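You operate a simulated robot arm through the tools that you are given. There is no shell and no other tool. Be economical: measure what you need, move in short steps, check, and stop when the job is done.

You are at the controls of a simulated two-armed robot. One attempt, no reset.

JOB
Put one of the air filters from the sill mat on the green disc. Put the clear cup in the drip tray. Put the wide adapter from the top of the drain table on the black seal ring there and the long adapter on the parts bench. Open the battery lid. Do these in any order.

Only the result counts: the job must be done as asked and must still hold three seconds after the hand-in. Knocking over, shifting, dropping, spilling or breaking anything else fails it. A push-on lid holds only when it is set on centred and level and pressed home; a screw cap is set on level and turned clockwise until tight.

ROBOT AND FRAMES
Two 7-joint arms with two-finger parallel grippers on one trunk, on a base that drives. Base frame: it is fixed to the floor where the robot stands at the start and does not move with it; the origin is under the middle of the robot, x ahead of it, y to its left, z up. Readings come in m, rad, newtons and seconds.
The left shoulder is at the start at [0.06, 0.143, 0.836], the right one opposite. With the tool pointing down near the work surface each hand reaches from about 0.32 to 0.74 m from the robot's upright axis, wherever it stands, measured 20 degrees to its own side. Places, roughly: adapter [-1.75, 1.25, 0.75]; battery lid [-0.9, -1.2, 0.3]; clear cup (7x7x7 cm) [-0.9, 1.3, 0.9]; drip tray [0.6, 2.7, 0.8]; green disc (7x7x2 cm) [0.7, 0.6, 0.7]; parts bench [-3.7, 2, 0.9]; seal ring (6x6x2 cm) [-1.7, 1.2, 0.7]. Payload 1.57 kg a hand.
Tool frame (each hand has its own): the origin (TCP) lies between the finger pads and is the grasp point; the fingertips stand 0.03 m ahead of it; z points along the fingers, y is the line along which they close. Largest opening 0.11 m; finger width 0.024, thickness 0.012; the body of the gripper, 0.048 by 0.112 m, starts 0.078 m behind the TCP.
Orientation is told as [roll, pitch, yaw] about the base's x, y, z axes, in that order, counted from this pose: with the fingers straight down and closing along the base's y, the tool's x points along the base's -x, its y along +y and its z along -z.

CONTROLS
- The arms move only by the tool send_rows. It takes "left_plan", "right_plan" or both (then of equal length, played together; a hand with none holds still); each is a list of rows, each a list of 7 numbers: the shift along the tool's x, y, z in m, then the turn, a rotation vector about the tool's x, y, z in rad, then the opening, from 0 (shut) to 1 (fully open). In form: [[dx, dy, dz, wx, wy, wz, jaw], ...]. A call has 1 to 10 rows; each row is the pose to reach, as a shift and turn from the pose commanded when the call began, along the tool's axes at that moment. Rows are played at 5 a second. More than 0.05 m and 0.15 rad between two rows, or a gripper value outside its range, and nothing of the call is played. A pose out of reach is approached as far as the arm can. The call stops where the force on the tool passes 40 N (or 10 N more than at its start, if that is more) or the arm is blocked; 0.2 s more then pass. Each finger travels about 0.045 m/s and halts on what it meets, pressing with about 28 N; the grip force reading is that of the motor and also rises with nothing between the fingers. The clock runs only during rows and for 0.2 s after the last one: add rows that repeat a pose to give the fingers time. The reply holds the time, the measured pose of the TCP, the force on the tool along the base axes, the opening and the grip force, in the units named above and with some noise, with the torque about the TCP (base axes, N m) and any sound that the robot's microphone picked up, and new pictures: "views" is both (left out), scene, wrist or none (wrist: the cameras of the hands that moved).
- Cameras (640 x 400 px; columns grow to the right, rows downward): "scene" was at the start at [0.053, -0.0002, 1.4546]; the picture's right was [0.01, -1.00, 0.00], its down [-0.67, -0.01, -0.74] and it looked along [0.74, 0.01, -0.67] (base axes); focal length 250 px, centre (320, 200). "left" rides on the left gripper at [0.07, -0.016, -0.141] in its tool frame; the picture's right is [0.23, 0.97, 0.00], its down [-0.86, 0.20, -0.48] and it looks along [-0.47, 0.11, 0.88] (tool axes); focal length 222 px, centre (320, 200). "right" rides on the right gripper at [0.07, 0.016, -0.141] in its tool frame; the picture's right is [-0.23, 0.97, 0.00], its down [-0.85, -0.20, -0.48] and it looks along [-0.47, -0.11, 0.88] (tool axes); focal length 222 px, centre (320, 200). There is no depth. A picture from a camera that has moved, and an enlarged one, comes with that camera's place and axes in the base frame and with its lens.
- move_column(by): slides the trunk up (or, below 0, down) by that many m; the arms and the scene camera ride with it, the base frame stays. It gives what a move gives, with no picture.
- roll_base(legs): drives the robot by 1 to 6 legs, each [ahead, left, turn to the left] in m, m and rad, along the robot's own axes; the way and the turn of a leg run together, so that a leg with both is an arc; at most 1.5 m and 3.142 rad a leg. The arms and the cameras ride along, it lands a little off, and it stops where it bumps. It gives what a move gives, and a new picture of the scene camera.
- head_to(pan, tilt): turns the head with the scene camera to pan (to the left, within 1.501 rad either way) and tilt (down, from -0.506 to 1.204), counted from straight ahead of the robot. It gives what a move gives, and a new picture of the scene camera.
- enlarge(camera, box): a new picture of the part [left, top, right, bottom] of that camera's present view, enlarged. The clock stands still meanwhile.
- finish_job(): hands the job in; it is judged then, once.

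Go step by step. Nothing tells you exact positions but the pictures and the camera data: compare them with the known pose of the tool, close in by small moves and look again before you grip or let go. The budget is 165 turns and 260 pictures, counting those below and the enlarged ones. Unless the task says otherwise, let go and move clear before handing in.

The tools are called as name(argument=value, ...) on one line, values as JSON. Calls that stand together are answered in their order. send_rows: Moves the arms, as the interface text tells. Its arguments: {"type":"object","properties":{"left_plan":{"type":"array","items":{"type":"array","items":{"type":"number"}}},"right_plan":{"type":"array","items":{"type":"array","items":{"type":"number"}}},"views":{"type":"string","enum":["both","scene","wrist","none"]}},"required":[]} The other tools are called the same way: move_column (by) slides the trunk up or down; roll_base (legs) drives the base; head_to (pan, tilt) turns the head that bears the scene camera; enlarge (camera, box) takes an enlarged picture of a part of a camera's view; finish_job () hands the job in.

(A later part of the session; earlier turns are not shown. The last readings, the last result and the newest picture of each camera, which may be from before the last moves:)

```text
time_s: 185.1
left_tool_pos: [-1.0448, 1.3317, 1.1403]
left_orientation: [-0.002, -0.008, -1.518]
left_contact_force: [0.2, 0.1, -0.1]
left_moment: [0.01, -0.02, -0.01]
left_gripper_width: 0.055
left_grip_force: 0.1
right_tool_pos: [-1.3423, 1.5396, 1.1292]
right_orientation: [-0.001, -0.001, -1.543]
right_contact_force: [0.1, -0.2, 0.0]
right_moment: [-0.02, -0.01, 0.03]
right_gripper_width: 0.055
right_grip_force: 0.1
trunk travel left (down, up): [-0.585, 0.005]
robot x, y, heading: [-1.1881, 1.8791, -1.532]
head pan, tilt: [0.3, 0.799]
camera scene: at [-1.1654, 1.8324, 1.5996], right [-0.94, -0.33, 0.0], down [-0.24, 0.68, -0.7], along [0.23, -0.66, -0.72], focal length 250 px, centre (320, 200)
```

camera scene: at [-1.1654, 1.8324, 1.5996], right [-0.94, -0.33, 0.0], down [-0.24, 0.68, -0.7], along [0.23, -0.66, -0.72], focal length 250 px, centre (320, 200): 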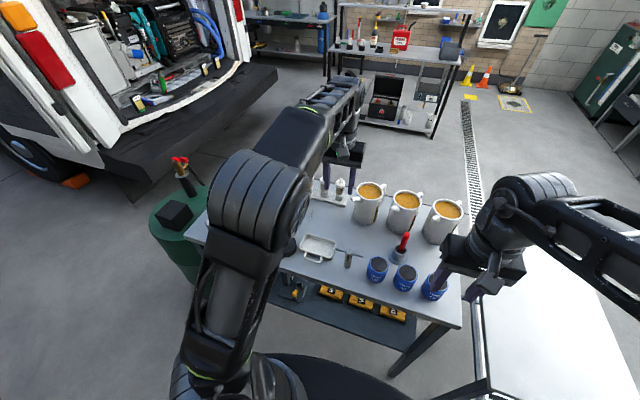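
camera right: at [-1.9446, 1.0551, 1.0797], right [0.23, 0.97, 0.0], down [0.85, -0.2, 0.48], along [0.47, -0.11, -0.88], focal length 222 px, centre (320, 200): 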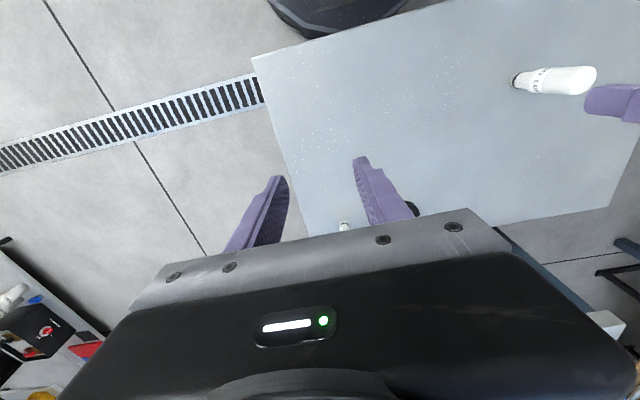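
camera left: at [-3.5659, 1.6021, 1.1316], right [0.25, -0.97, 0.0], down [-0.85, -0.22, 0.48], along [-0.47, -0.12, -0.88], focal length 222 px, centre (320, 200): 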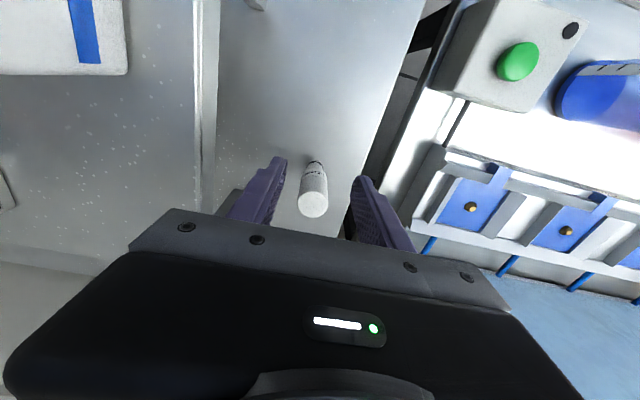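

enlarge(camera="left", box=[0, 0, 640, 400])

```text
1.00 times, centred on (320, 200) of left
camera zoom: at [-1.0647, 1.4014, 1.2812], right [0.96, 0.28, 0.0], down [0.24, -0.84, 0.48], along [0.13, -0.47, -0.88], focal length 222 px, centre (320, 200)
```

zoom: 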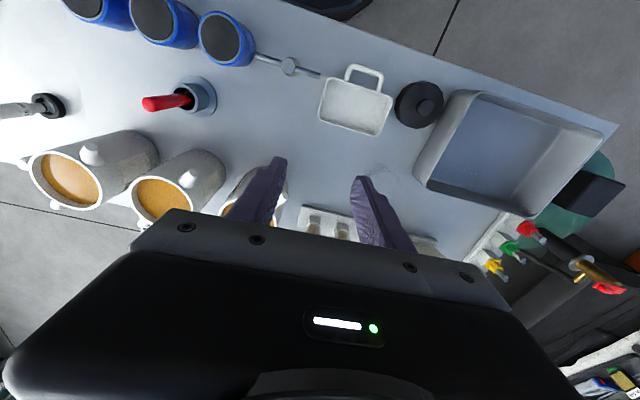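

enlarge(camera="left", box=[300, 110, 460, 250])

```text
2.86 times, centred on (380, 180) of left
camera zoom: at [-1.0647, 1.4014, 1.2812], right [0.96, 0.28, 0.0], down [0.24, -0.84, 0.48], along [0.13, -0.47, -0.88], focal length 635 px, centre (149, 257)
```

zoom: 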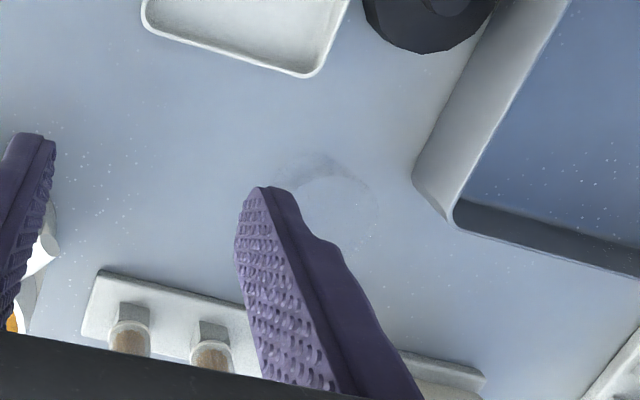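

The cup is nearly invisible; a faint ring shows near (-0.87, 1.24). I'll shift the left hand aside to view it obliquely with the scene camera.

send_rows(left_plan=[[0.02, 0.04, 0, 0, 0, 0, 0.8], [0.04, 0.08, 0, 0, 0, 0, 0.8], [0.06, 0.12, 0, 0, 0, 0, 0.8], [0.08, 0.16, 0, 0, 0, 0, 0.8], [0.1, 0.2, 0, 0, 0, 0, 0.8], [0.12, 0.24, 0, 0, 0, 0, 0.8]], views="scene")

enlarge(camera="left", box=[0, 100, 320, 300])

```text
time_s: 186.5
left_tool_pos: [-0.8092, 1.4661, 1.1414]
left_orientation: [-0.001, -0.007, -1.519]
left_contact_force: [-0.1, 0.5, -0.3]
left_moment: [0.0, 0.02, -0.01]
left_gripper_width: 0.0877
left_grip_force: 0.1
right_tool_pos: [-1.3409, 1.5381, 1.1316]
right_orientation: [-0.003, 0.0, -1.54]
right_contact_force: [0.5, 0.4, -0.2]
right_moment: [0.0, 0.03, -0.02]
right_gripper_width: 0.0553
right_grip_force: 0.0
trunk travel left (down, up): [-0.585, 0.005]
robot x, y, heading: [-1.1928, 1.8814, -1.536]
head pan, tilt: [0.3, 0.799]
camera scene: at [-1.1638, 1.8331, 1.5996], right [-0.94, -0.33, 0.0], down [-0.24, 0.68, -0.7], along [0.23, -0.66, -0.72], focal length 250 px, centre (320, 200)
```

scene: 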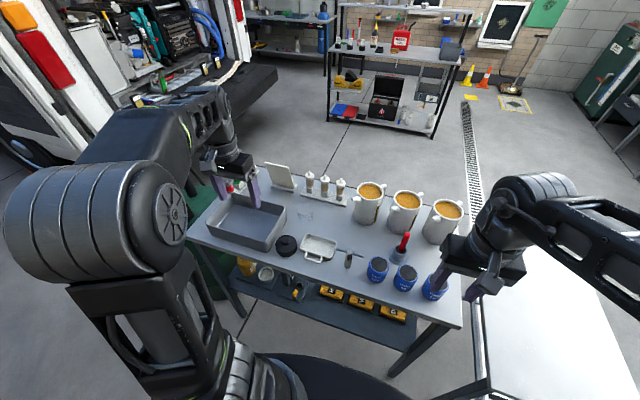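

```text
2.00 times, centred on (160, 200) of left
camera zoom: at [-0.8283, 1.5349, 1.2812], right [0.96, 0.28, 0.0], down [0.24, -0.84, 0.48], along [0.13, -0.47, -0.88], focal length 444 px, centre (640, 200)
```

zoom: 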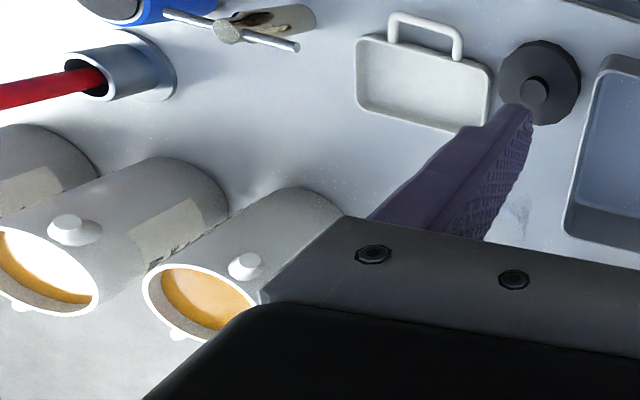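

Now the cup glints around (305, 215) in the scene view; zooming.

enlarge(camera="scene", box=[270, 190, 350, 240])

```text
8.00 times, centred on (310, 215) of scene
camera zoom: at [-1.1638, 1.8331, 1.5996], right [-0.94, -0.33, 0.0], down [-0.24, 0.68, -0.7], along [0.23, -0.66, -0.72], focal length 2001 px, centre (400, 80)
```

zoom: 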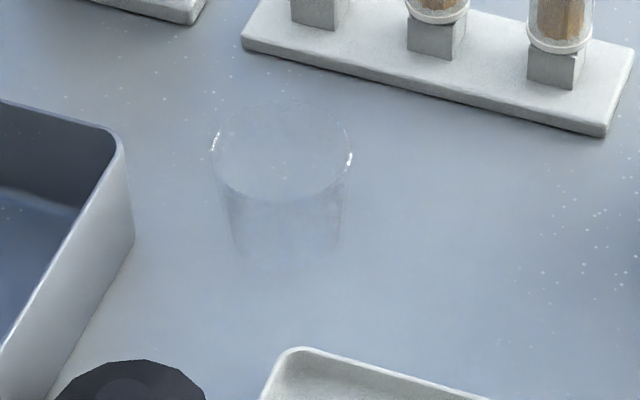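

The cup is at about (-0.895, 1.235), rim z≈0.87, table z≈0.80. Moving the left hand above it.

send_rows(left_plan=[[-0.035, -0.014, 0.02, 0, 0, 0, 0.82], [-0.07, -0.028, 0.04, 0, 0, 0, 0.82], [-0.105, -0.042, 0.06, 0, 0, 0, 0.82], [-0.14, -0.058, 0.08, 0, 0, 0, 0.82], [-0.175, -0.074, 0.1, 0, 0, 0, 0.82], [-0.205, -0.088, 0.13, 0, 0, 0, 0.82], [-0.226, -0.098, 0.16, 0, 0, 0, 0.82], [-0.226, -0.098, 0.18, 0, 0, 0, 0.82], [-0.226, -0.098, 0.18, 0, 0, 0, 0.82]], views="both")

enlarge(camera="left", box=[220, 90, 420, 215])

```text
time_s: 188.5
left_tool_pos: [-0.9584, 1.3265, 0.9969]
left_orientation: [-0.002, -0.008, -1.52]
left_contact_force: [0.1, 1.3, 0.0]
left_moment: [-0.01, 0.03, 0.05]
left_gripper_width: 0.09
left_grip_force: 0.1
left hand out of reach, approached as far as the arm can: row 2, 3, 4, 5, 6, 7, 8, 9
right_tool_pos: [-1.3437, 1.538, 1.1302]
right_orientation: [-0.002, -0.001, -1.542]
right_contact_force: [0.0, 0.0, 0.3]
right_moment: [0.0, 0.0, -0.01]
right_gripper_width: 0.0548
right_grip_force: 0.0
trunk travel left (down, up): [-0.585, 0.005]
robot x, y, heading: [-1.1913, 1.8778, -1.536]
head pan, tilt: [0.3, 0.799]
camera scene: at [-1.1654, 1.8324, 1.5996], right [-0.94, -0.33, 0.0], down [-0.24, 0.68, -0.7], along [0.23, -0.66, -0.72], focal length 250 px, centre (320, 200)
camera left: at [-0.9789, 1.3959, 1.1372], right [0.96, 0.28, 0.0], down [0.24, -0.84, 0.48], along [0.13, -0.47, -0.87], focal length 222 px, centre (320, 200)
```

scene: 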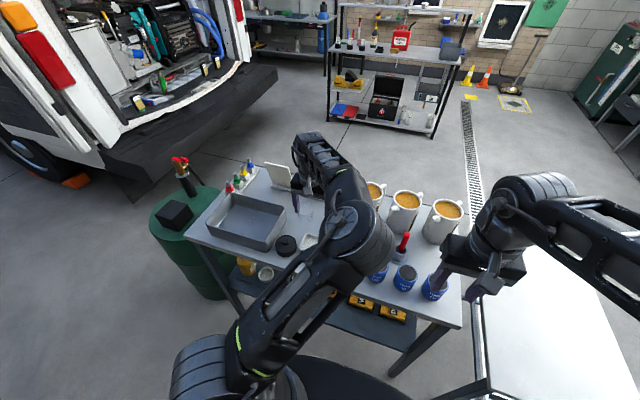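
left: 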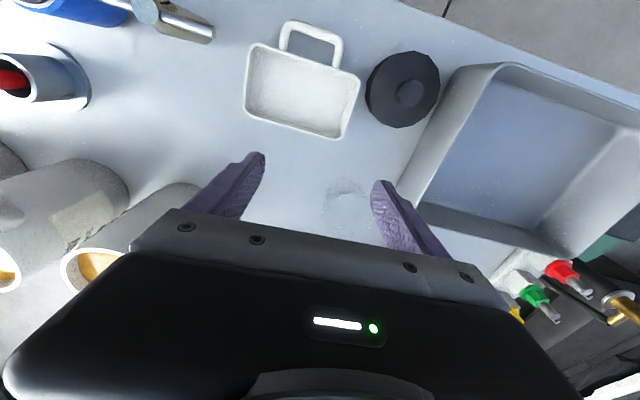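

```text
3.20 times, centred on (320, 152) of left
camera zoom: at [-0.9789, 1.3959, 1.1372], right [0.96, 0.28, 0.0], down [0.24, -0.84, 0.48], along [0.13, -0.47, -0.87], focal length 711 px, centre (320, 352)
```

zoom: 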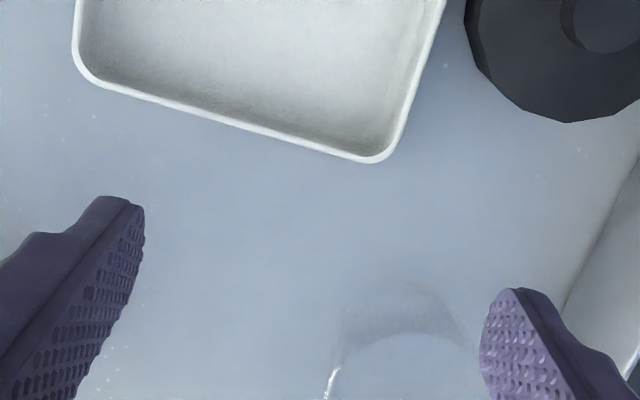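

Reach is limiting at this height; rolling the base slightly closer and to the left.

roll_base(legs=[[0.05, 0.09, 0]])

send_rows(left_plan=[[-0.01, -0.01, 0.01, 0, 0, 0, 0.82], [-0.03, -0.02, 0.025, 0, 0, 0, 0.82], [-0.045, -0.03, 0.04, 0, 0, 0, 0.82], [-0.045, -0.03, 0.04, 0, 0, 0, 0.82]], views="both")

enlarge(camera="left", box=[220, 90, 420, 215])

```text
time_s: 189.7
left_tool_pos: [-0.8656, 1.2802, 0.9968]
left_orientation: [-0.002, -0.005, -1.52]
left_contact_force: [0.5, -0.8, -1.1]
left_moment: [0.01, -0.02, -0.04]
left_gripper_width: 0.0905
left_grip_force: 0.1
right_tool_pos: [-1.2493, 1.4905, 1.1308]
right_orientation: [-0.003, 0.0, -1.541]
right_contact_force: [-0.2, -0.4, -0.1]
right_moment: [0.01, 0.07, 0.01]
right_gripper_width: 0.0549
right_grip_force: 0.1
trunk travel left (down, up): [-0.585, 0.005]
robot x, y, heading: [-1.0972, 1.8331, -1.533]
head pan, tilt: [0.3, 0.799]
camera scene: at [-1.0709, 1.7846, 1.5996], right [-0.94, -0.33, 0.0], down [-0.24, 0.68, -0.7], along [0.23, -0.66, -0.72], focal length 250 px, centre (320, 200)
```

scene: 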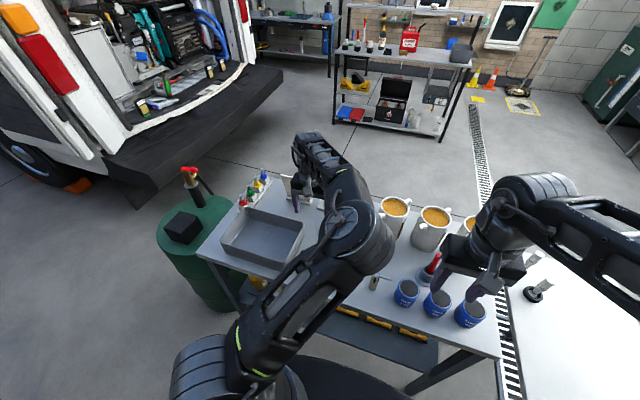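

```text
time_s: 190.7
left_tool_pos: [-0.9101, 1.2584, 0.968]
left_orientation: [0.001, -0.009, -1.522]
left_contact_force: [-0.2, 0.4, -1.1]
left_moment: [-0.03, -0.01, 0.0]
left_gripper_width: 0.0906
left_grip_force: 0.1
left hand out of reach, approached as far as the arm can: row 1, 2, 3, 4
right_tool_pos: [-1.2491, 1.4911, 1.1309]
right_orientation: [-0.003, 0.001, -1.543]
right_contact_force: [0.3, 0.9, 0.5]
right_moment: [-0.03, -0.04, -0.03]
right_gripper_width: 0.0551
right_grip_force: 0.1
trunk travel left (down, up): [-0.585, 0.005]
robot x, y, heading: [-1.0941, 1.829, -1.535]
head pan, tilt: [0.3, 0.799]
camera scene: at [-1.0727, 1.7854, 1.5996], right [-0.94, -0.33, 0.0], down [-0.24, 0.68, -0.7], along [0.23, -0.66, -0.72], focal length 250 px, centre (320, 200)
camera left: at [-0.93, 1.3271, 1.1075], right [0.96, 0.28, 0.0], down [0.24, -0.84, 0.49], along [0.13, -0.47, -0.87], focal length 222 px, centre (320, 200)
```

scene: 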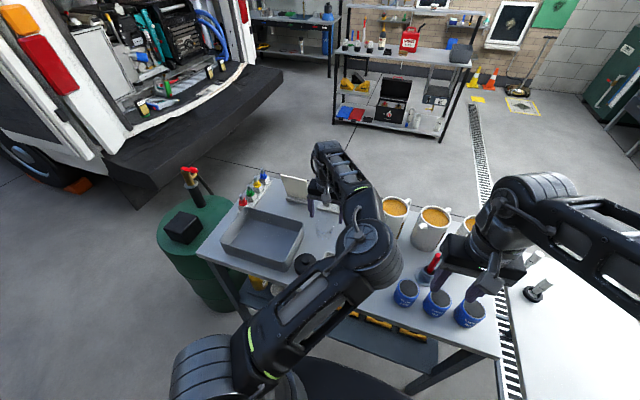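
left: 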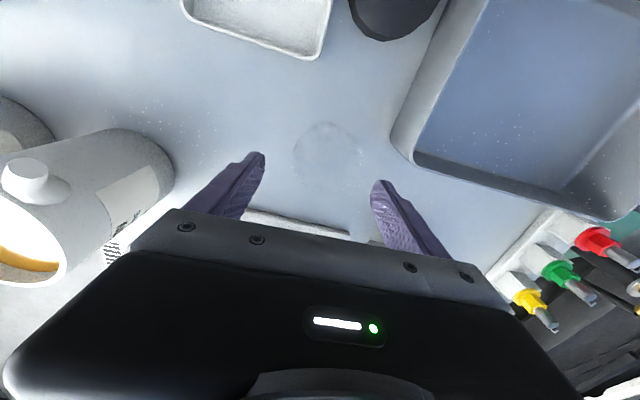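

```text
3.20 times, centred on (320, 152) of left
camera zoom: at [-0.93, 1.3271, 1.1075], right [0.96, 0.28, 0.0], down [0.24, -0.84, 0.49], along [0.13, -0.47, -0.87], focal length 711 px, centre (320, 352)
```

zoom: 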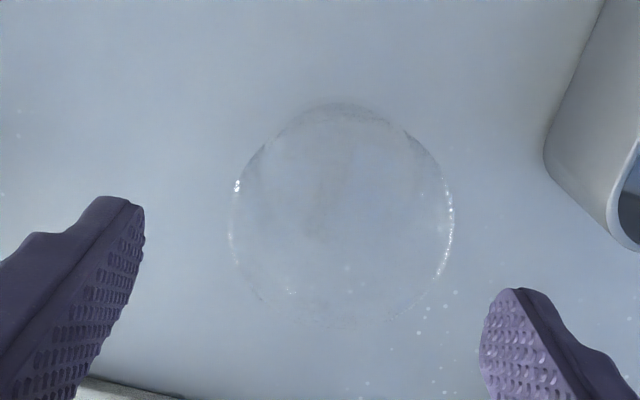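

The rim circle is clearly seen now, about 8 mm to the right of centre. Correcting, descending around the cup and closing gently.

send_rows(left_plan=[[-0.002, 0.008, 0.01, 0, 0, 0, 0.85], [-0.002, 0.008, 0.045, 0, 0, 0, 0.85], [-0.002, 0.008, 0.08, 0, 0, 0, 0.85], [-0.002, 0.008, 0.105, 0, 0, 0, 0.85], [-0.002, 0.008, 0.115, 0, 0, 0, 0.85], [-0.002, 0.008, 0.115, 0, 0, 0, 0.85]], views="wrist")

enlarge(camera="left", box=[200, 120, 440, 270])

```text
time_s: 191.8
left_tool_pos: [-0.9158, 1.2787, 0.8798]
left_orientation: [-0.001, -0.024, -1.521]
left_contact_force: [0.0, 14.3, 24.5]
left_moment: [0.65, 1.13, -0.53]
left_gripper_width: 0.093
left_grip_force: 0.0
left hand out of reach, approached as far as the arm can: row 1, 2, 3, 4, 5
right_tool_pos: [-1.2508, 1.4934, 1.1318]
right_orientation: [-0.002, -0.001, -1.542]
right_contact_force: [-0.7, 0.1, 0.3]
right_moment: [0.05, -0.01, 0.01]
right_gripper_width: 0.0548
right_grip_force: 0.1
trunk travel left (down, up): [-0.585, 0.005]
robot x, y, heading: [-1.1002, 1.8317, -1.532]
head pan, tilt: [0.3, 0.799]
stopped in row 5 (left hand): the force on the tool passed its limit (the readings are from after the stop); the commanded pose is now the measured one
camera left: at [-0.9356, 1.3498, 1.0196], right [0.96, 0.28, -0.01], down [0.24, -0.83, 0.5], along [0.13, -0.48, -0.87], focal length 222 px, centre (320, 200)
```

left: 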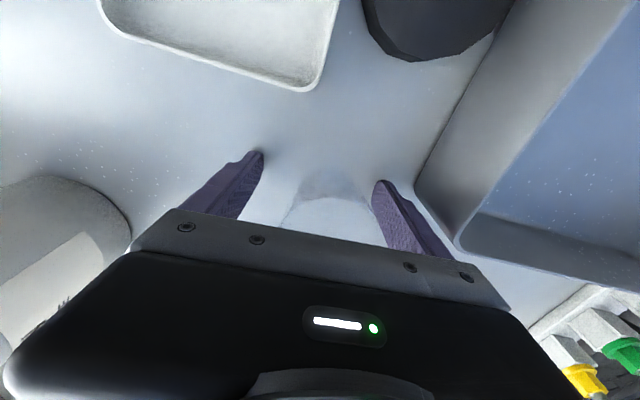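

```text
2.67 times, centred on (320, 195) of left
camera zoom: at [-0.9356, 1.3498, 1.0196], right [0.96, 0.28, -0.01], down [0.24, -0.83, 0.5], along [0.13, -0.48, -0.87], focal length 592 px, centre (320, 213)
```

zoom: 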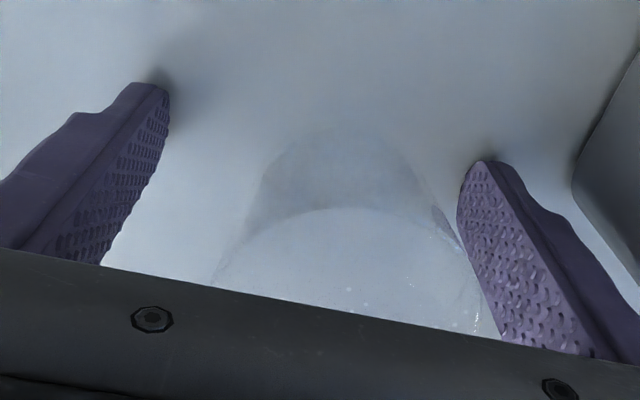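

The fingertips touched the table (top z≈0.85) and the arm is in an awkward elbow posture. I'll withdraw straight up and reconfigure.

send_rows(left_plan=[[0, 0, -0.03, 0, 0, 0, 0.85], [0.01, 0, -0.07, 0, 0.01, 0, 0.85], [0.02, 0, -0.11, 0, 0.02, 0, 0.85], [0.04, 0.02, -0.15, 0, 0.02, 0, 0.85], [0.06, 0.05, -0.18, 0, 0.02, 0, 0.85], [0.08, 0.08, -0.21, 0, 0.02, 0, 0.85], [0.1, 0.11, -0.23, 0, 0.02, 0, 0.85], [0.12, 0.14, -0.25, 0, 0.02, 0, 0.85]], views="scene")

```text
time_s: 193.6
left_tool_pos: [-0.78, 1.4099, 1.1273]
left_orientation: [0.0, -0.005, -1.52]
left_contact_force: [1.0, 0.3, 0.2]
left_moment: [-0.01, -0.01, 0.01]
left_gripper_width: 0.0937
left_grip_force: 0.1
right_tool_pos: [-1.2492, 1.4921, 1.1316]
right_orientation: [-0.005, 0.0, -1.544]
right_contact_force: [0.3, -0.2, 0.5]
right_moment: [0.0, 0.03, -0.05]
right_gripper_width: 0.055
right_grip_force: 0.1
trunk travel left (down, up): [-0.585, 0.005]
robot x, y, heading: [-1.0999, 1.8312, -1.536]
head pan, tilt: [0.3, 0.799]
camera scene: at [-1.0714, 1.7866, 1.5996], right [-0.94, -0.33, 0.0], down [-0.24, 0.68, -0.7], along [0.23, -0.66, -0.72], focal length 250 px, centre (320, 200)
```

scene: 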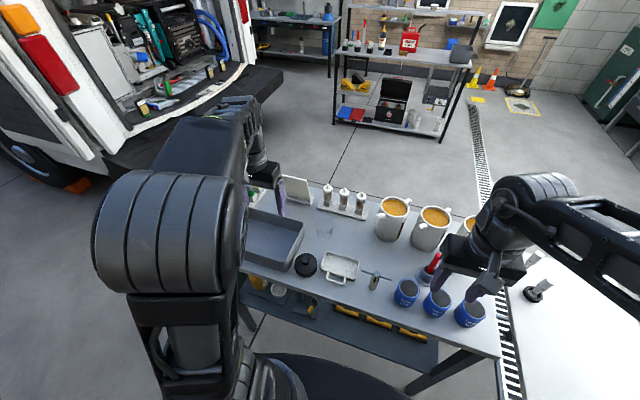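

All undisturbed, and the elbow is back in its natural posture. I'll shift the base so the cup lies further to the left of the robot, lower first, then reach forward.

roll_base(legs=[[0, -0.14, 0]])

send_rows(left_plan=[[0, 0, 0.04, 0, 0, 0, 0.85], [0, 0, 0.085, 0, 0, 0, 0.85], [-0.04, 0.003, 0.09, 0, 0, 0, 0.85], [-0.08, 0.006, 0.1, 0, 0, 0, 0.85], [-0.12, 0.009, 0.11, 0, 0, 0, 0.85], [-0.14, 0.01, 0.12, 0, 0, 0, 0.85], [-0.14, 0.01, 0.12, 0, 0, 0, 0.85]], views="both")

enlarge(camera="left", box=[220, 90, 420, 215])

```text
time_s: 194.9
left_tool_pos: [-0.9193, 1.4039, 1.1275]
left_orientation: [0.004, -0.005, -1.518]
left_contact_force: [-0.2, 0.6, -0.5]
left_moment: [0.0, -0.03, 0.0]
left_gripper_width: 0.0933
left_grip_force: 0.1
right_tool_pos: [-1.3907, 1.4858, 1.1299]
right_orientation: [-0.001, 0.0, -1.541]
right_contact_force: [0.1, 1.0, 0.7]
right_moment: [0.0, -0.01, -0.01]
right_gripper_width: 0.0552
right_grip_force: 0.0
trunk travel left (down, up): [-0.585, 0.005]
robot x, y, heading: [-1.2339, 1.8293, -1.535]
head pan, tilt: [0.3, 0.799]
camera scene: at [-1.2129, 1.7803, 1.5996], right [-0.94, -0.33, 0.0], down [-0.24, 0.68, -0.7], along [0.23, -0.66, -0.72], focal length 250 px, centre (320, 200)
```

scene: 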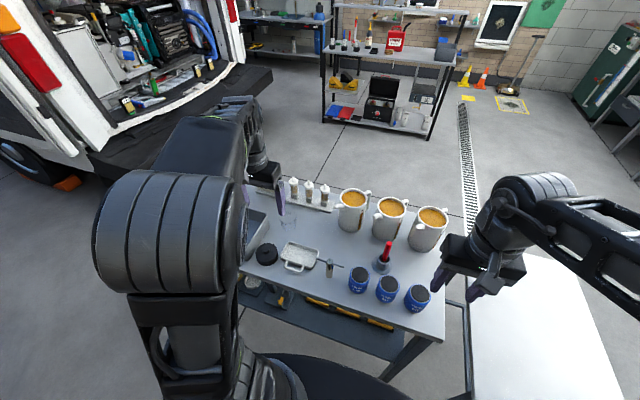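

```text
time_s: 196.5
left_tool_pos: [-0.9457, 1.314, 1.0224]
left_orientation: [-0.001, -0.004, -1.517]
left_contact_force: [-0.5, 0.1, 0.5]
left_moment: [-0.03, 0.03, 0.03]
left_gripper_width: 0.0934
left_grip_force: 0.1
left hand out of reach, approached as far as the arm can: row 4, 5, 6, 7
right_tool_pos: [-1.387, 1.4865, 1.1317]
right_orientation: [-0.003, 0.0, -1.541]
right_contact_force: [0.0, 0.5, 0.4]
right_moment: [-0.05, 0.02, 0.0]
right_gripper_width: 0.055
right_grip_force: 0.0
trunk travel left (down, up): [-0.585, 0.005]
robot x, y, heading: [-1.2324, 1.8269, -1.533]
head pan, tilt: [0.3, 0.799]
camera scene: at [-1.2096, 1.7813, 1.5996], right [-0.94, -0.33, 0.0], down [-0.24, 0.68, -0.7], along [0.23, -0.66, -0.72], focal length 250 px, centre (320, 200)
camera left: at [-0.9656, 1.3818, 1.1636], right [0.96, 0.28, 0.0], down [0.24, -0.84, 0.48], along [0.13, -0.47, -0.88], focal length 222 px, centre (320, 200)
```

scene: 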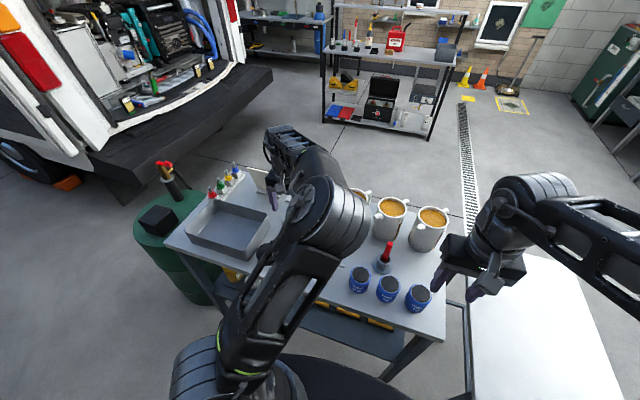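
left: 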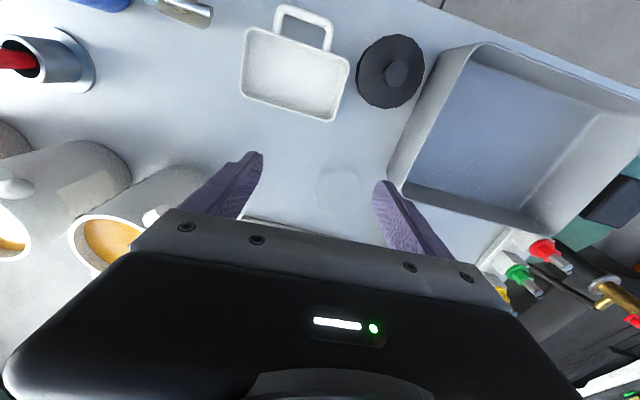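

```text
3.20 times, centred on (320, 152) of left
camera zoom: at [-0.9656, 1.3818, 1.1636], right [0.96, 0.28, 0.0], down [0.24, -0.84, 0.48], along [0.13, -0.47, -0.88], focal length 711 px, centre (320, 352)
```

zoom: 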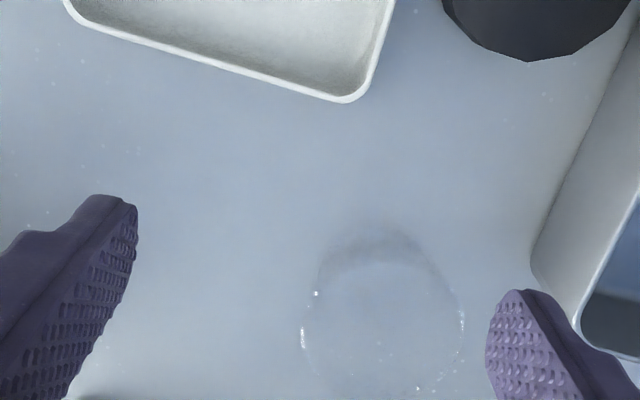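

The arm stalls just short; the table edge is really at y≈1.47, so I can roll 6 cm closer.

roll_base(legs=[[0.06, 0, 0]])

send_rows(left_plan=[[0.004, 0.02, 0.0, 0, 0, 0, 0.85], [0.006, 0.04, 0.02, 0, 0, 0, 0.85], [0.006, 0.04, 0.05, 0, 0, 0, 0.85], [0.006, 0.04, 0.05, 0, 0, 0, 0.85]], views="wrist")

enlarge(camera="left", box=[220, 90, 420, 215])

```text
time_s: 197.5
left_tool_pos: [-0.9445, 1.2514, 1.0214]
left_orientation: [0.001, -0.004, -1.518]
left_contact_force: [0.2, -1.0, 0.5]
left_moment: [0.05, 0.0, 0.03]
left_gripper_width: 0.0937
left_grip_force: 0.1
right_tool_pos: [-1.3864, 1.4251, 1.1303]
right_orientation: [-0.001, 0.001, -1.54]
right_contact_force: [-0.6, -0.3, -0.6]
right_moment: [0.04, 0.0, 0.02]
right_gripper_width: 0.0549
right_grip_force: 0.1
trunk travel left (down, up): [-0.585, 0.005]
robot x, y, heading: [-1.2359, 1.7674, -1.532]
head pan, tilt: [0.3, 0.799]
camera scene: at [-1.2087, 1.7187, 1.5995], right [-0.94, -0.33, 0.0], down [-0.24, 0.68, -0.7], along [0.23, -0.66, -0.72], focal length 250 px, centre (320, 200)
```

scene: 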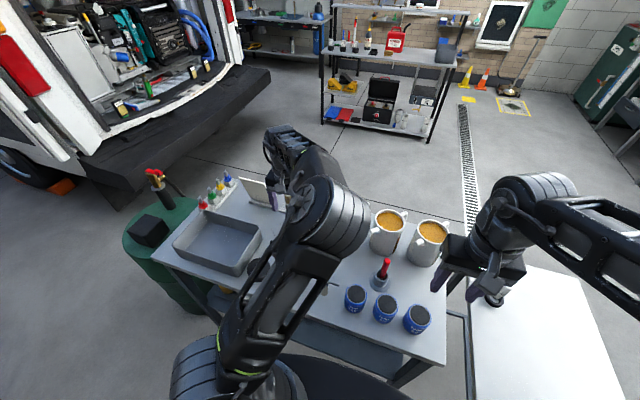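

```text
time_s: 198.5
left_tool_pos: [-0.9306, 1.2811, 0.9825]
left_orientation: [0.001, -0.007, -1.518]
left_contact_force: [0.3, -0.9, 0.5]
left_moment: [-0.01, 0.01, 0.0]
left_gripper_width: 0.0933
left_grip_force: 0.0
left hand out of reach, approached as far as the arm can: row 1, 2, 3, 4
right_tool_pos: [-1.3843, 1.4278, 1.1308]
right_orientation: [-0.002, 0.0, -1.54]
right_contact_force: [-0.2, -0.1, -0.2]
right_moment: [-0.03, 0.04, -0.02]
right_gripper_width: 0.055
right_grip_force: 0.0
trunk travel left (down, up): [-0.585, 0.005]
robot x, y, heading: [-1.2362, 1.77, -1.534]
head pan, tilt: [0.3, 0.799]
camera left: at [-0.9498, 1.3491, 1.1239], right [0.96, 0.28, 0.0], down [0.24, -0.84, 0.48], along [0.13, -0.47, -0.88], focal length 222 px, centre (320, 200)
```

left: 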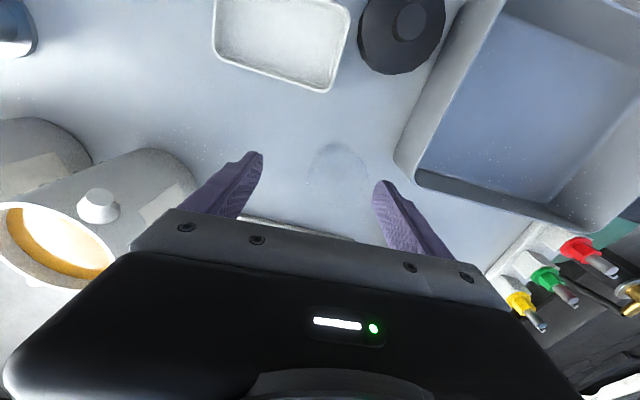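

```text
3.20 times, centred on (320, 152) of left
camera zoom: at [-0.9498, 1.3491, 1.1239], right [0.96, 0.28, 0.0], down [0.24, -0.84, 0.48], along [0.13, -0.47, -0.88], focal length 711 px, centre (320, 352)
```

zoom: 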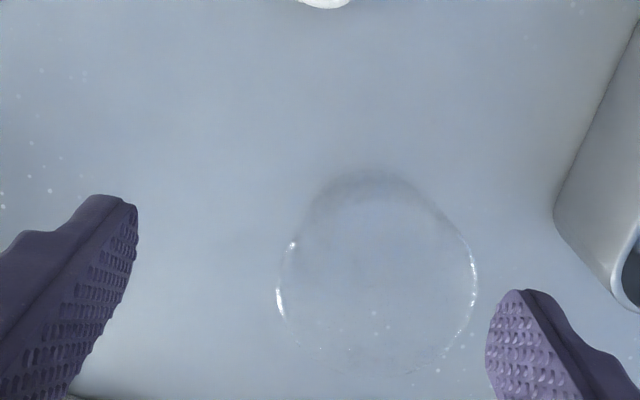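

The left arm's posture is stuck at a joint limit, so I'll use the right arm instead: withdraw the left hand up, then shift the base left.

send_rows(left_plan=[[0.01, 0, -0.04, 0, 0, 0, 0.85], [0.02, 0.01, -0.08, 0, 0, 0, 0.85], [0.04, 0.03, -0.11, 0, 0, 0, 0.85], [0.06, 0.05, -0.14, 0, 0, 0, 0.85], [0.08, 0.07, -0.17, 0, 0, 0, 0.85], [0.1, 0.09, -0.18, 0, 0, 0, 0.85], [0.12, 0.1, -0.18, 0, 0, 0, 0.85]], views="none")

roll_base(legs=[[0, 0.45, -0.035]])

head_to(pan=-0.2, tilt=0.9)

```text
time_s: 200.1
left_tool_pos: [-0.8359, 1.4025, 1.1617]
left_orientation: [0.0, -0.005, -1.519]
left_contact_force: [1.2, 0.3, -0.5]
left_moment: [-0.01, 0.0, 0.01]
left_gripper_width: 0.0937
left_grip_force: 0.0
right_tool_pos: [-1.3858, 1.4274, 1.1307]
right_orientation: [0.0, -0.002, -1.542]
right_contact_force: [0.6, -0.3, 0.7]
right_moment: [-0.01, -0.04, 0.01]
right_gripper_width: 0.0549
right_grip_force: 0.2
trunk travel left (down, up): [-0.585, 0.005]
robot x, y, heading: [-1.2317, 1.7684, -1.537]
head pan, tilt: [0.3, 0.799]
```

```text
time_s: 202.8
left_tool_pos: [-0.4007, 1.3998, 1.1613]
left_orientation: [0.001, -0.003, -1.55]
left_contact_force: [0.0, -0.4, 0.5]
left_moment: [-0.02, 0.03, 0.01]
left_gripper_width: 0.0932
left_grip_force: 0.1
right_tool_pos: [-0.9497, 1.4414, 1.1313]
right_orientation: [-0.004, 0.001, -1.574]
right_contact_force: [0.8, 0.2, -0.6]
right_moment: [-0.02, 0.01, 0.0]
right_gripper_width: 0.0549
right_grip_force: 0.1
trunk travel left (down, up): [-0.585, 0.005]
robot x, y, heading: [-0.7871, 1.7747, -1.566]
head pan, tilt: [0.3, 0.799]
camera scene: at [-0.7621, 1.73, 1.5996], right [-0.95, -0.3, 0.0], down [-0.22, 0.68, -0.7], along [0.21, -0.66, -0.72], focal length 250 px, centre (320, 200)
```

scene: 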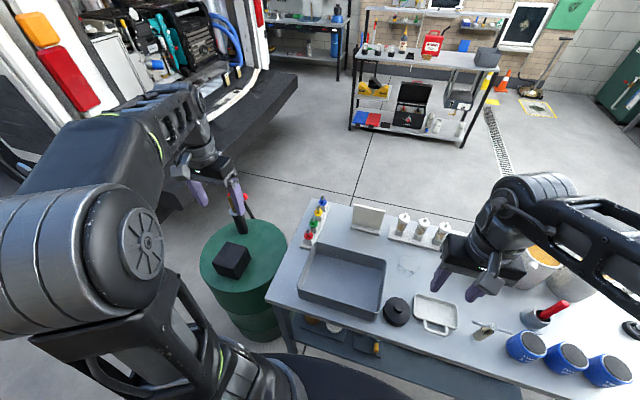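

```text
time_s: 203.7
left_tool_pos: [-0.4017, 1.4009, 1.1612]
left_orientation: [0.002, -0.004, -1.549]
left_contact_force: [0.0, -0.4, 0.8]
left_moment: [0.01, -0.01, -0.04]
left_gripper_width: 0.0935
left_grip_force: 0.0
right_tool_pos: [-0.9494, 1.4413, 1.1304]
right_orientation: [-0.002, 0.001, -1.573]
right_contact_force: [0.1, 0.1, -0.7]
right_moment: [-0.01, -0.01, 0.03]
right_gripper_width: 0.055
right_grip_force: 0.0
trunk travel left (down, up): [-0.585, 0.005]
robot x, y, heading: [-0.7886, 1.7792, -1.567]
head pan, tilt: [-0.201, 0.901]
camera scene: at [-0.8018, 1.7329, 1.5917], right [-0.98, 0.19, 0.0], down [0.15, 0.77, -0.62], along [-0.12, -0.61, -0.78], focal length 250 px, centre (320, 200)
```

scene: 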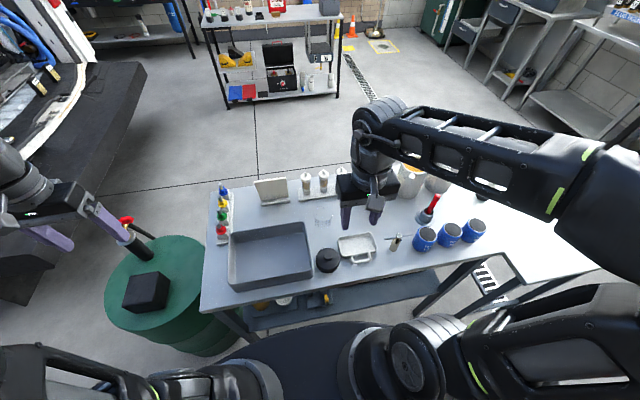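

The right hand has a clear run at the cup now. Lowering a bit and reaching forward.

send_rows(right_plan=[[0, 0.01, 0.03, 0, 0, 0, 0.85], [-0.035, 0.02, 0.05, 0, 0, 0, 0.85], [-0.075, 0.03, 0.07, 0, 0, 0, 0.85], [-0.115, 0.04, 0.09, 0, 0, 0, 0.85], [-0.15, 0.043, 0.11, 0, 0, 0, 0.85], [-0.18, 0.043, 0.13, 0, 0, 0, 0.85], [-0.18, 0.043, 0.13, 0, 0, 0, 0.85]], views="none")

enlarge(camera="right", box=[220, 90, 420, 215])

```text
time_s: 205.3
left_tool_pos: [-0.4013, 1.4013, 1.1613]
left_orientation: [-0.001, -0.005, -1.549]
left_contact_force: [0.2, 0.7, -0.2]
left_moment: [-0.01, 0.01, 0.01]
left_gripper_width: 0.0937
left_grip_force: 0.0
right_tool_pos: [-0.9078, 1.2615, 0.9994]
right_orientation: [-0.001, 0.0, -1.574]
right_contact_force: [0.0, 0.7, -0.4]
right_moment: [0.0, 0.0, 0.01]
right_gripper_width: 0.0933
right_grip_force: 0.1
trunk travel left (down, up): [-0.585, 0.005]
robot x, y, heading: [-0.7864, 1.7775, -1.568]
head pan, tilt: [-0.201, 0.901]
```

```text
3.20 times, centred on (320, 152) of right
camera zoom: at [-0.8908, 1.3293, 1.1383], right [0.97, -0.23, 0.0], down [-0.2, -0.85, 0.48], along [-0.11, -0.47, -0.88], focal length 711 px, centre (320, 352)
```

zoom: 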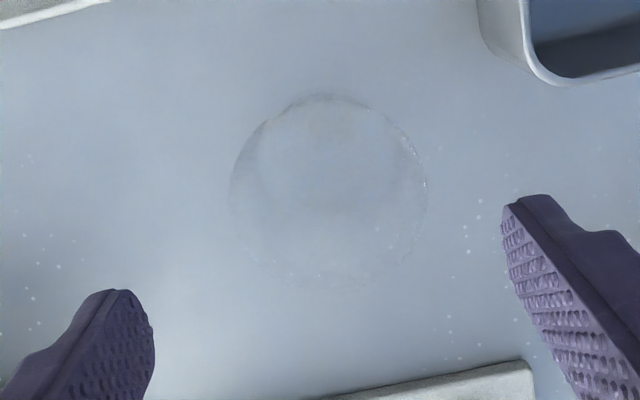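

Nicely centred over the cup. Descending carefully.

send_rows(right_plan=[[0.003, 0.001, 0.03, 0, 0, 0, 0.85], [0.003, 0.001, 0.06, 0, 0, 0, 0.85], [0.003, 0.001, 0.08, 0, 0, 0, 0.85], [0.003, 0.001, 0.09, 0, 0, 0, 0.85], [0.003, 0.001, 0.1, 0, 0, 0, 0.85], [0.003, 0.001, 0.1, 0, 0, 0, 0.85]], views="none")

enlarge(camera="right", box=[200, 110, 440, 260])

enlarge(camera="scene", box=[280, 180, 408, 260])

```text
time_s: 206.7
left_tool_pos: [-0.4014, 1.3997, 1.1612]
left_orientation: [0.001, -0.005, -1.551]
left_contact_force: [0.8, -0.3, 0.9]
left_moment: [0.04, 0.01, 0.05]
left_gripper_width: 0.0933
left_grip_force: 0.1
right_tool_pos: [-0.9066, 1.2646, 0.9015]
right_orientation: [0.0, 0.0, -1.574]
right_contact_force: [0.0, -0.4, 0.2]
right_moment: [-0.02, 0.01, -0.01]
right_gripper_width: 0.0938
right_grip_force: 0.0
trunk travel left (down, up): [-0.585, 0.005]
robot x, y, heading: [-0.7902, 1.7769, -1.563]
head pan, tilt: [-0.201, 0.901]
```

```text
2.67 times, centred on (320, 185) of right
camera zoom: at [-0.8895, 1.3325, 1.0411], right [0.97, -0.23, 0.0], down [-0.2, -0.85, 0.48], along [-0.11, -0.47, -0.88], focal length 592 px, centre (320, 240)
```

zoom: 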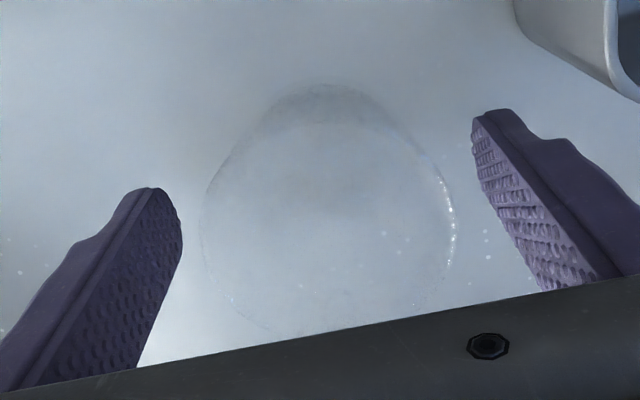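

```text
5.00 times, centred on (344, 220) of scene
camera zoom: at [-0.8019, 1.7329, 1.5917], right [-0.98, 0.19, 0.0], down [0.15, 0.77, -0.62], along [-0.12, -0.61, -0.78], focal length 1251 px, centre (200, 100)
```

zoom: 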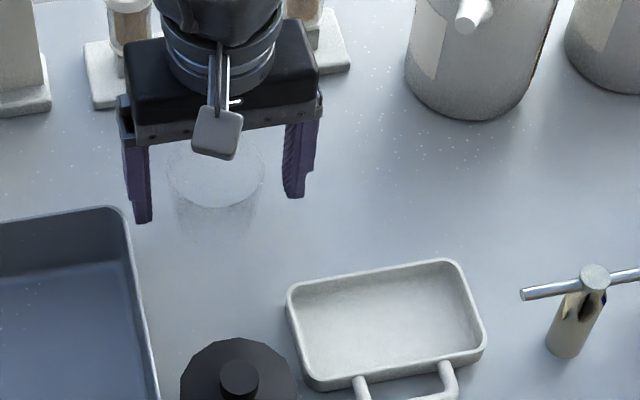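

Rim is right between the fingers. Down 3.3 cm more, then close.

send_rows(right_plan=[[0, 0, 0.015, 0, 0, 0, 0.85], [0, 0, 0.028, 0, 0, 0, 0.85], [0, 0, 0.033, 0, 0, 0, 0.85], [0, 0, 0.033, 0, 0, 0, 0.6], [0, 0, 0.033, 0, 0, 0, 0.5], [0, 0, 0.033, 0, 0, 0, 0.45], [0, 0, 0.033, 0, 0, 0, 0.45], [0, 0, 0.033, 0, 0, 0, 0.45]], views="none")

enlarge(camera="right", box=[200, 110, 440, 260])

```text
time_s: 207.4
left_tool_pos: [-0.4009, 1.401, 1.1627]
left_orientation: [-0.001, -0.006, -1.551]
left_contact_force: [0.3, -1.2, 0.0]
left_moment: [0.02, 0.02, 0.03]
left_gripper_width: 0.0936
left_grip_force: 0.0
right_tool_pos: [-0.9052, 1.2643, 0.8796]
right_orientation: [0.0, -0.005, -1.572]
right_contact_force: [-1.5, 13.9, 20.4]
right_moment: [0.68, -0.53, 0.38]
right_gripper_width: 0.0917
right_grip_force: 0.1
trunk travel left (down, up): [-0.585, 0.005]
robot x, y, heading: [-0.7826, 1.7759, -1.566]
head pan, tilt: [-0.201, 0.901]
stopped in row 3 (right hand): the force on the tool passed its limit (the readings are from after the stop); the commanded pose is now the measured one
```

```text
2.67 times, centred on (320, 185) of right
camera zoom: at [-0.8873, 1.3341, 1.0195], right [0.97, -0.23, 0.0], down [-0.2, -0.85, 0.48], along [-0.11, -0.47, -0.88], focal length 592 px, centre (320, 240)
```

zoom: 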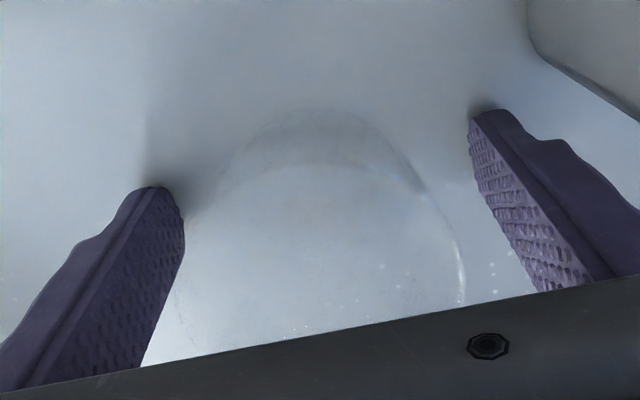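

Table contact (top z≈0.85) with the cup centred. Raising 4 mm and closing.

send_rows(right_plan=[[0, 0, -0.004, 0, 0, 0, 0.8], [0, 0, -0.004, 0, 0, 0, 0.65], [0, 0, -0.004, 0, 0, 0, 0.5], [0, 0, -0.004, 0, 0, 0, 0.45], [0, 0, -0.004, 0, 0, 0, 0.45], [0, 0, -0.004, 0, 0, 0, 0.45]], views="none")

enlarge(camera="right", box=[200, 110, 440, 260])

```text
time_s: 208.8
left_tool_pos: [-0.4025, 1.4002, 1.1618]
left_orientation: [0.0, -0.006, -1.55]
left_contact_force: [0.6, 0.7, -0.3]
left_moment: [-0.02, 0.0, -0.01]
left_gripper_width: 0.0938
left_grip_force: 0.0
right_tool_pos: [-0.9052, 1.262, 0.8815]
right_orientation: [-0.001, -0.004, -1.573]
right_contact_force: [0.2, 0.1, -0.8]
right_moment: [0.0, -0.03, -0.01]
right_gripper_width: 0.0644
right_grip_force: 28.0
trunk travel left (down, up): [-0.585, 0.005]
robot x, y, heading: [-0.7838, 1.7753, -1.566]
head pan, tilt: [-0.201, 0.901]
```

```text
2.67 times, centred on (320, 185) of right
camera zoom: at [-0.888, 1.3316, 1.0215], right [0.97, -0.23, 0.0], down [-0.2, -0.85, 0.48], along [-0.11, -0.47, -0.88], focal length 592 px, centre (320, 240)
```

zoom: 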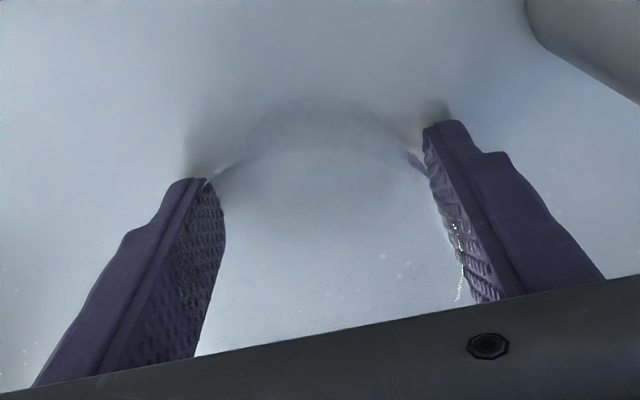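

Cup gripped at 64 mm. Lifting and pulling back.

send_rows(right_plan=[[0, 0, -0.03, 0, 0, 0, 0.45], [0, 0, -0.07, 0, 0, 0, 0.45], [0, 0, -0.11, 0, 0, 0, 0.45], [0.03, 0, -0.145, 0, 0, 0, 0.45], [0.06, 0, -0.175, 0, 0, 0, 0.45], [0.1, -0.01, -0.2, 0, 0, 0, 0.45], [0.14, -0.02, -0.22, 0, 0, 0, 0.45], [0.17, -0.03, -0.24, 0, 0, 0, 0.45]], views="both")

```text
time_s: 210.6
left_tool_pos: [-0.4056, 1.3999, 1.1618]
left_orientation: [0.003, -0.004, -1.551]
left_contact_force: [-1.4, -0.1, 0.1]
left_moment: [0.05, -0.1, -0.02]
left_gripper_width: 0.0937
left_grip_force: 0.2
right_tool_pos: [-0.9388, 1.4371, 1.1218]
right_orientation: [0.001, -0.002, -1.579]
right_contact_force: [5.2, 1.6, 1.4]
right_moment: [-0.15, 0.46, 0.01]
right_gripper_width: 0.0645
right_grip_force: 28.3
trunk travel left (down, up): [-0.585, 0.005]
robot x, y, heading: [-0.7875, 1.7832, -1.567]
head pan, tilt: [-0.201, 0.901]
camera scene: at [-0.8058, 1.7327, 1.5916], right [-0.98, 0.19, 0.0], down [0.15, 0.77, -0.62], along [-0.12, -0.61, -0.78], focal length 250 px, centre (320, 200)
camera right: at [-0.9219, 1.5046, 1.2604], right [0.97, -0.24, 0.0], down [-0.21, -0.85, 0.48], along [-0.11, -0.47, -0.88], focal length 222 px, centre (320, 200)
```

scene: 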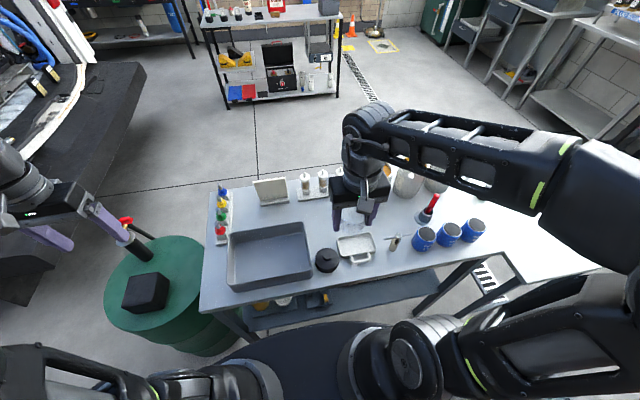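
right: 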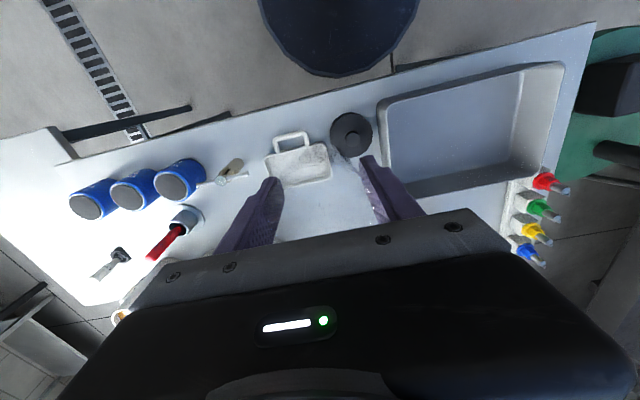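

Cup is held. Back a little, turn left, and drive along to the wooden bench.

roll_base(legs=[[-0.08, 0, 0], [0, 0, 1.567], [1.2, 0, 0]])

head_to(pan=0.9, tilt=0.6)

```text
time_s: 221.1
left_tool_pos: [0.8186, 2.1809, 1.1611]
left_orientation: [0.0, -0.006, -0.03]
left_contact_force: [0.5, 0.1, -0.1]
left_moment: [-0.04, -0.01, 0.01]
left_gripper_width: 0.0935
left_grip_force: 0.0
right_tool_pos: [0.755, 1.6509, 1.1222]
right_orientation: [-0.001, -0.006, -0.052]
right_contact_force: [-0.2, -0.9, -0.8]
right_moment: [0.04, 0.02, 0.0]
right_gripper_width: 0.0647
right_grip_force: 28.1
trunk travel left (down, up): [-0.585, 0.005]
robot x, y, heading: [0.4175, 1.8169, -0.046]
head pan, tilt: [-0.201, 0.901]
camera scene: at [0.4644, 1.7977, 1.5917], right [-0.24, -0.97, 0.0], down [-0.76, 0.19, -0.62], along [0.6, -0.15, -0.78], focal length 250 px, centre (320, 200)
```

scene: 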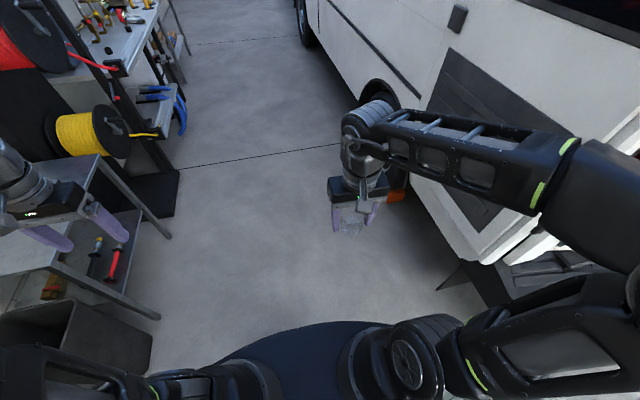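

```text
time_s: 222.4
left_tool_pos: [0.8184, 2.1813, 1.1605]
left_orientation: [-0.001, -0.006, -0.028]
left_contact_force: [-0.1, 0.1, -0.1]
left_moment: [0.01, -0.02, -0.01]
left_gripper_width: 0.0933
left_grip_force: 0.1
right_tool_pos: [0.7548, 1.6499, 1.1215]
right_orientation: [0.001, -0.005, -0.053]
right_contact_force: [0.3, -0.3, -1.0]
right_moment: [-0.02, -0.02, -0.01]
right_gripper_width: 0.0645
right_grip_force: 28.2
trunk travel left (down, up): [-0.585, 0.005]
robot x, y, heading: [0.4224, 1.817, -0.048]
head pan, tilt: [0.901, 0.6]
camera scene: at [0.4487, 1.8827, 1.6165], right [0.75, -0.66, 0.0], down [-0.37, -0.43, -0.82], along [0.54, 0.62, -0.57], focal length 250 px, centre (320, 200)
```

scene: 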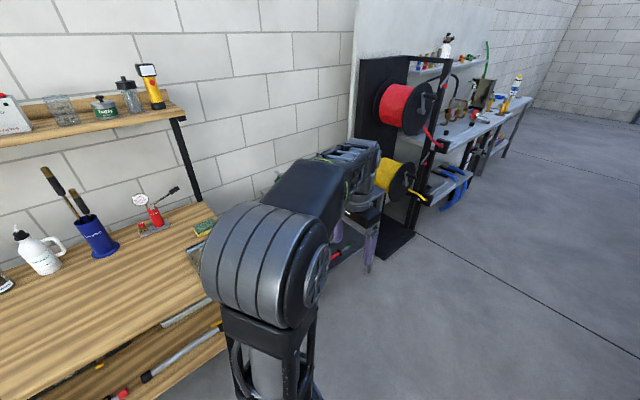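

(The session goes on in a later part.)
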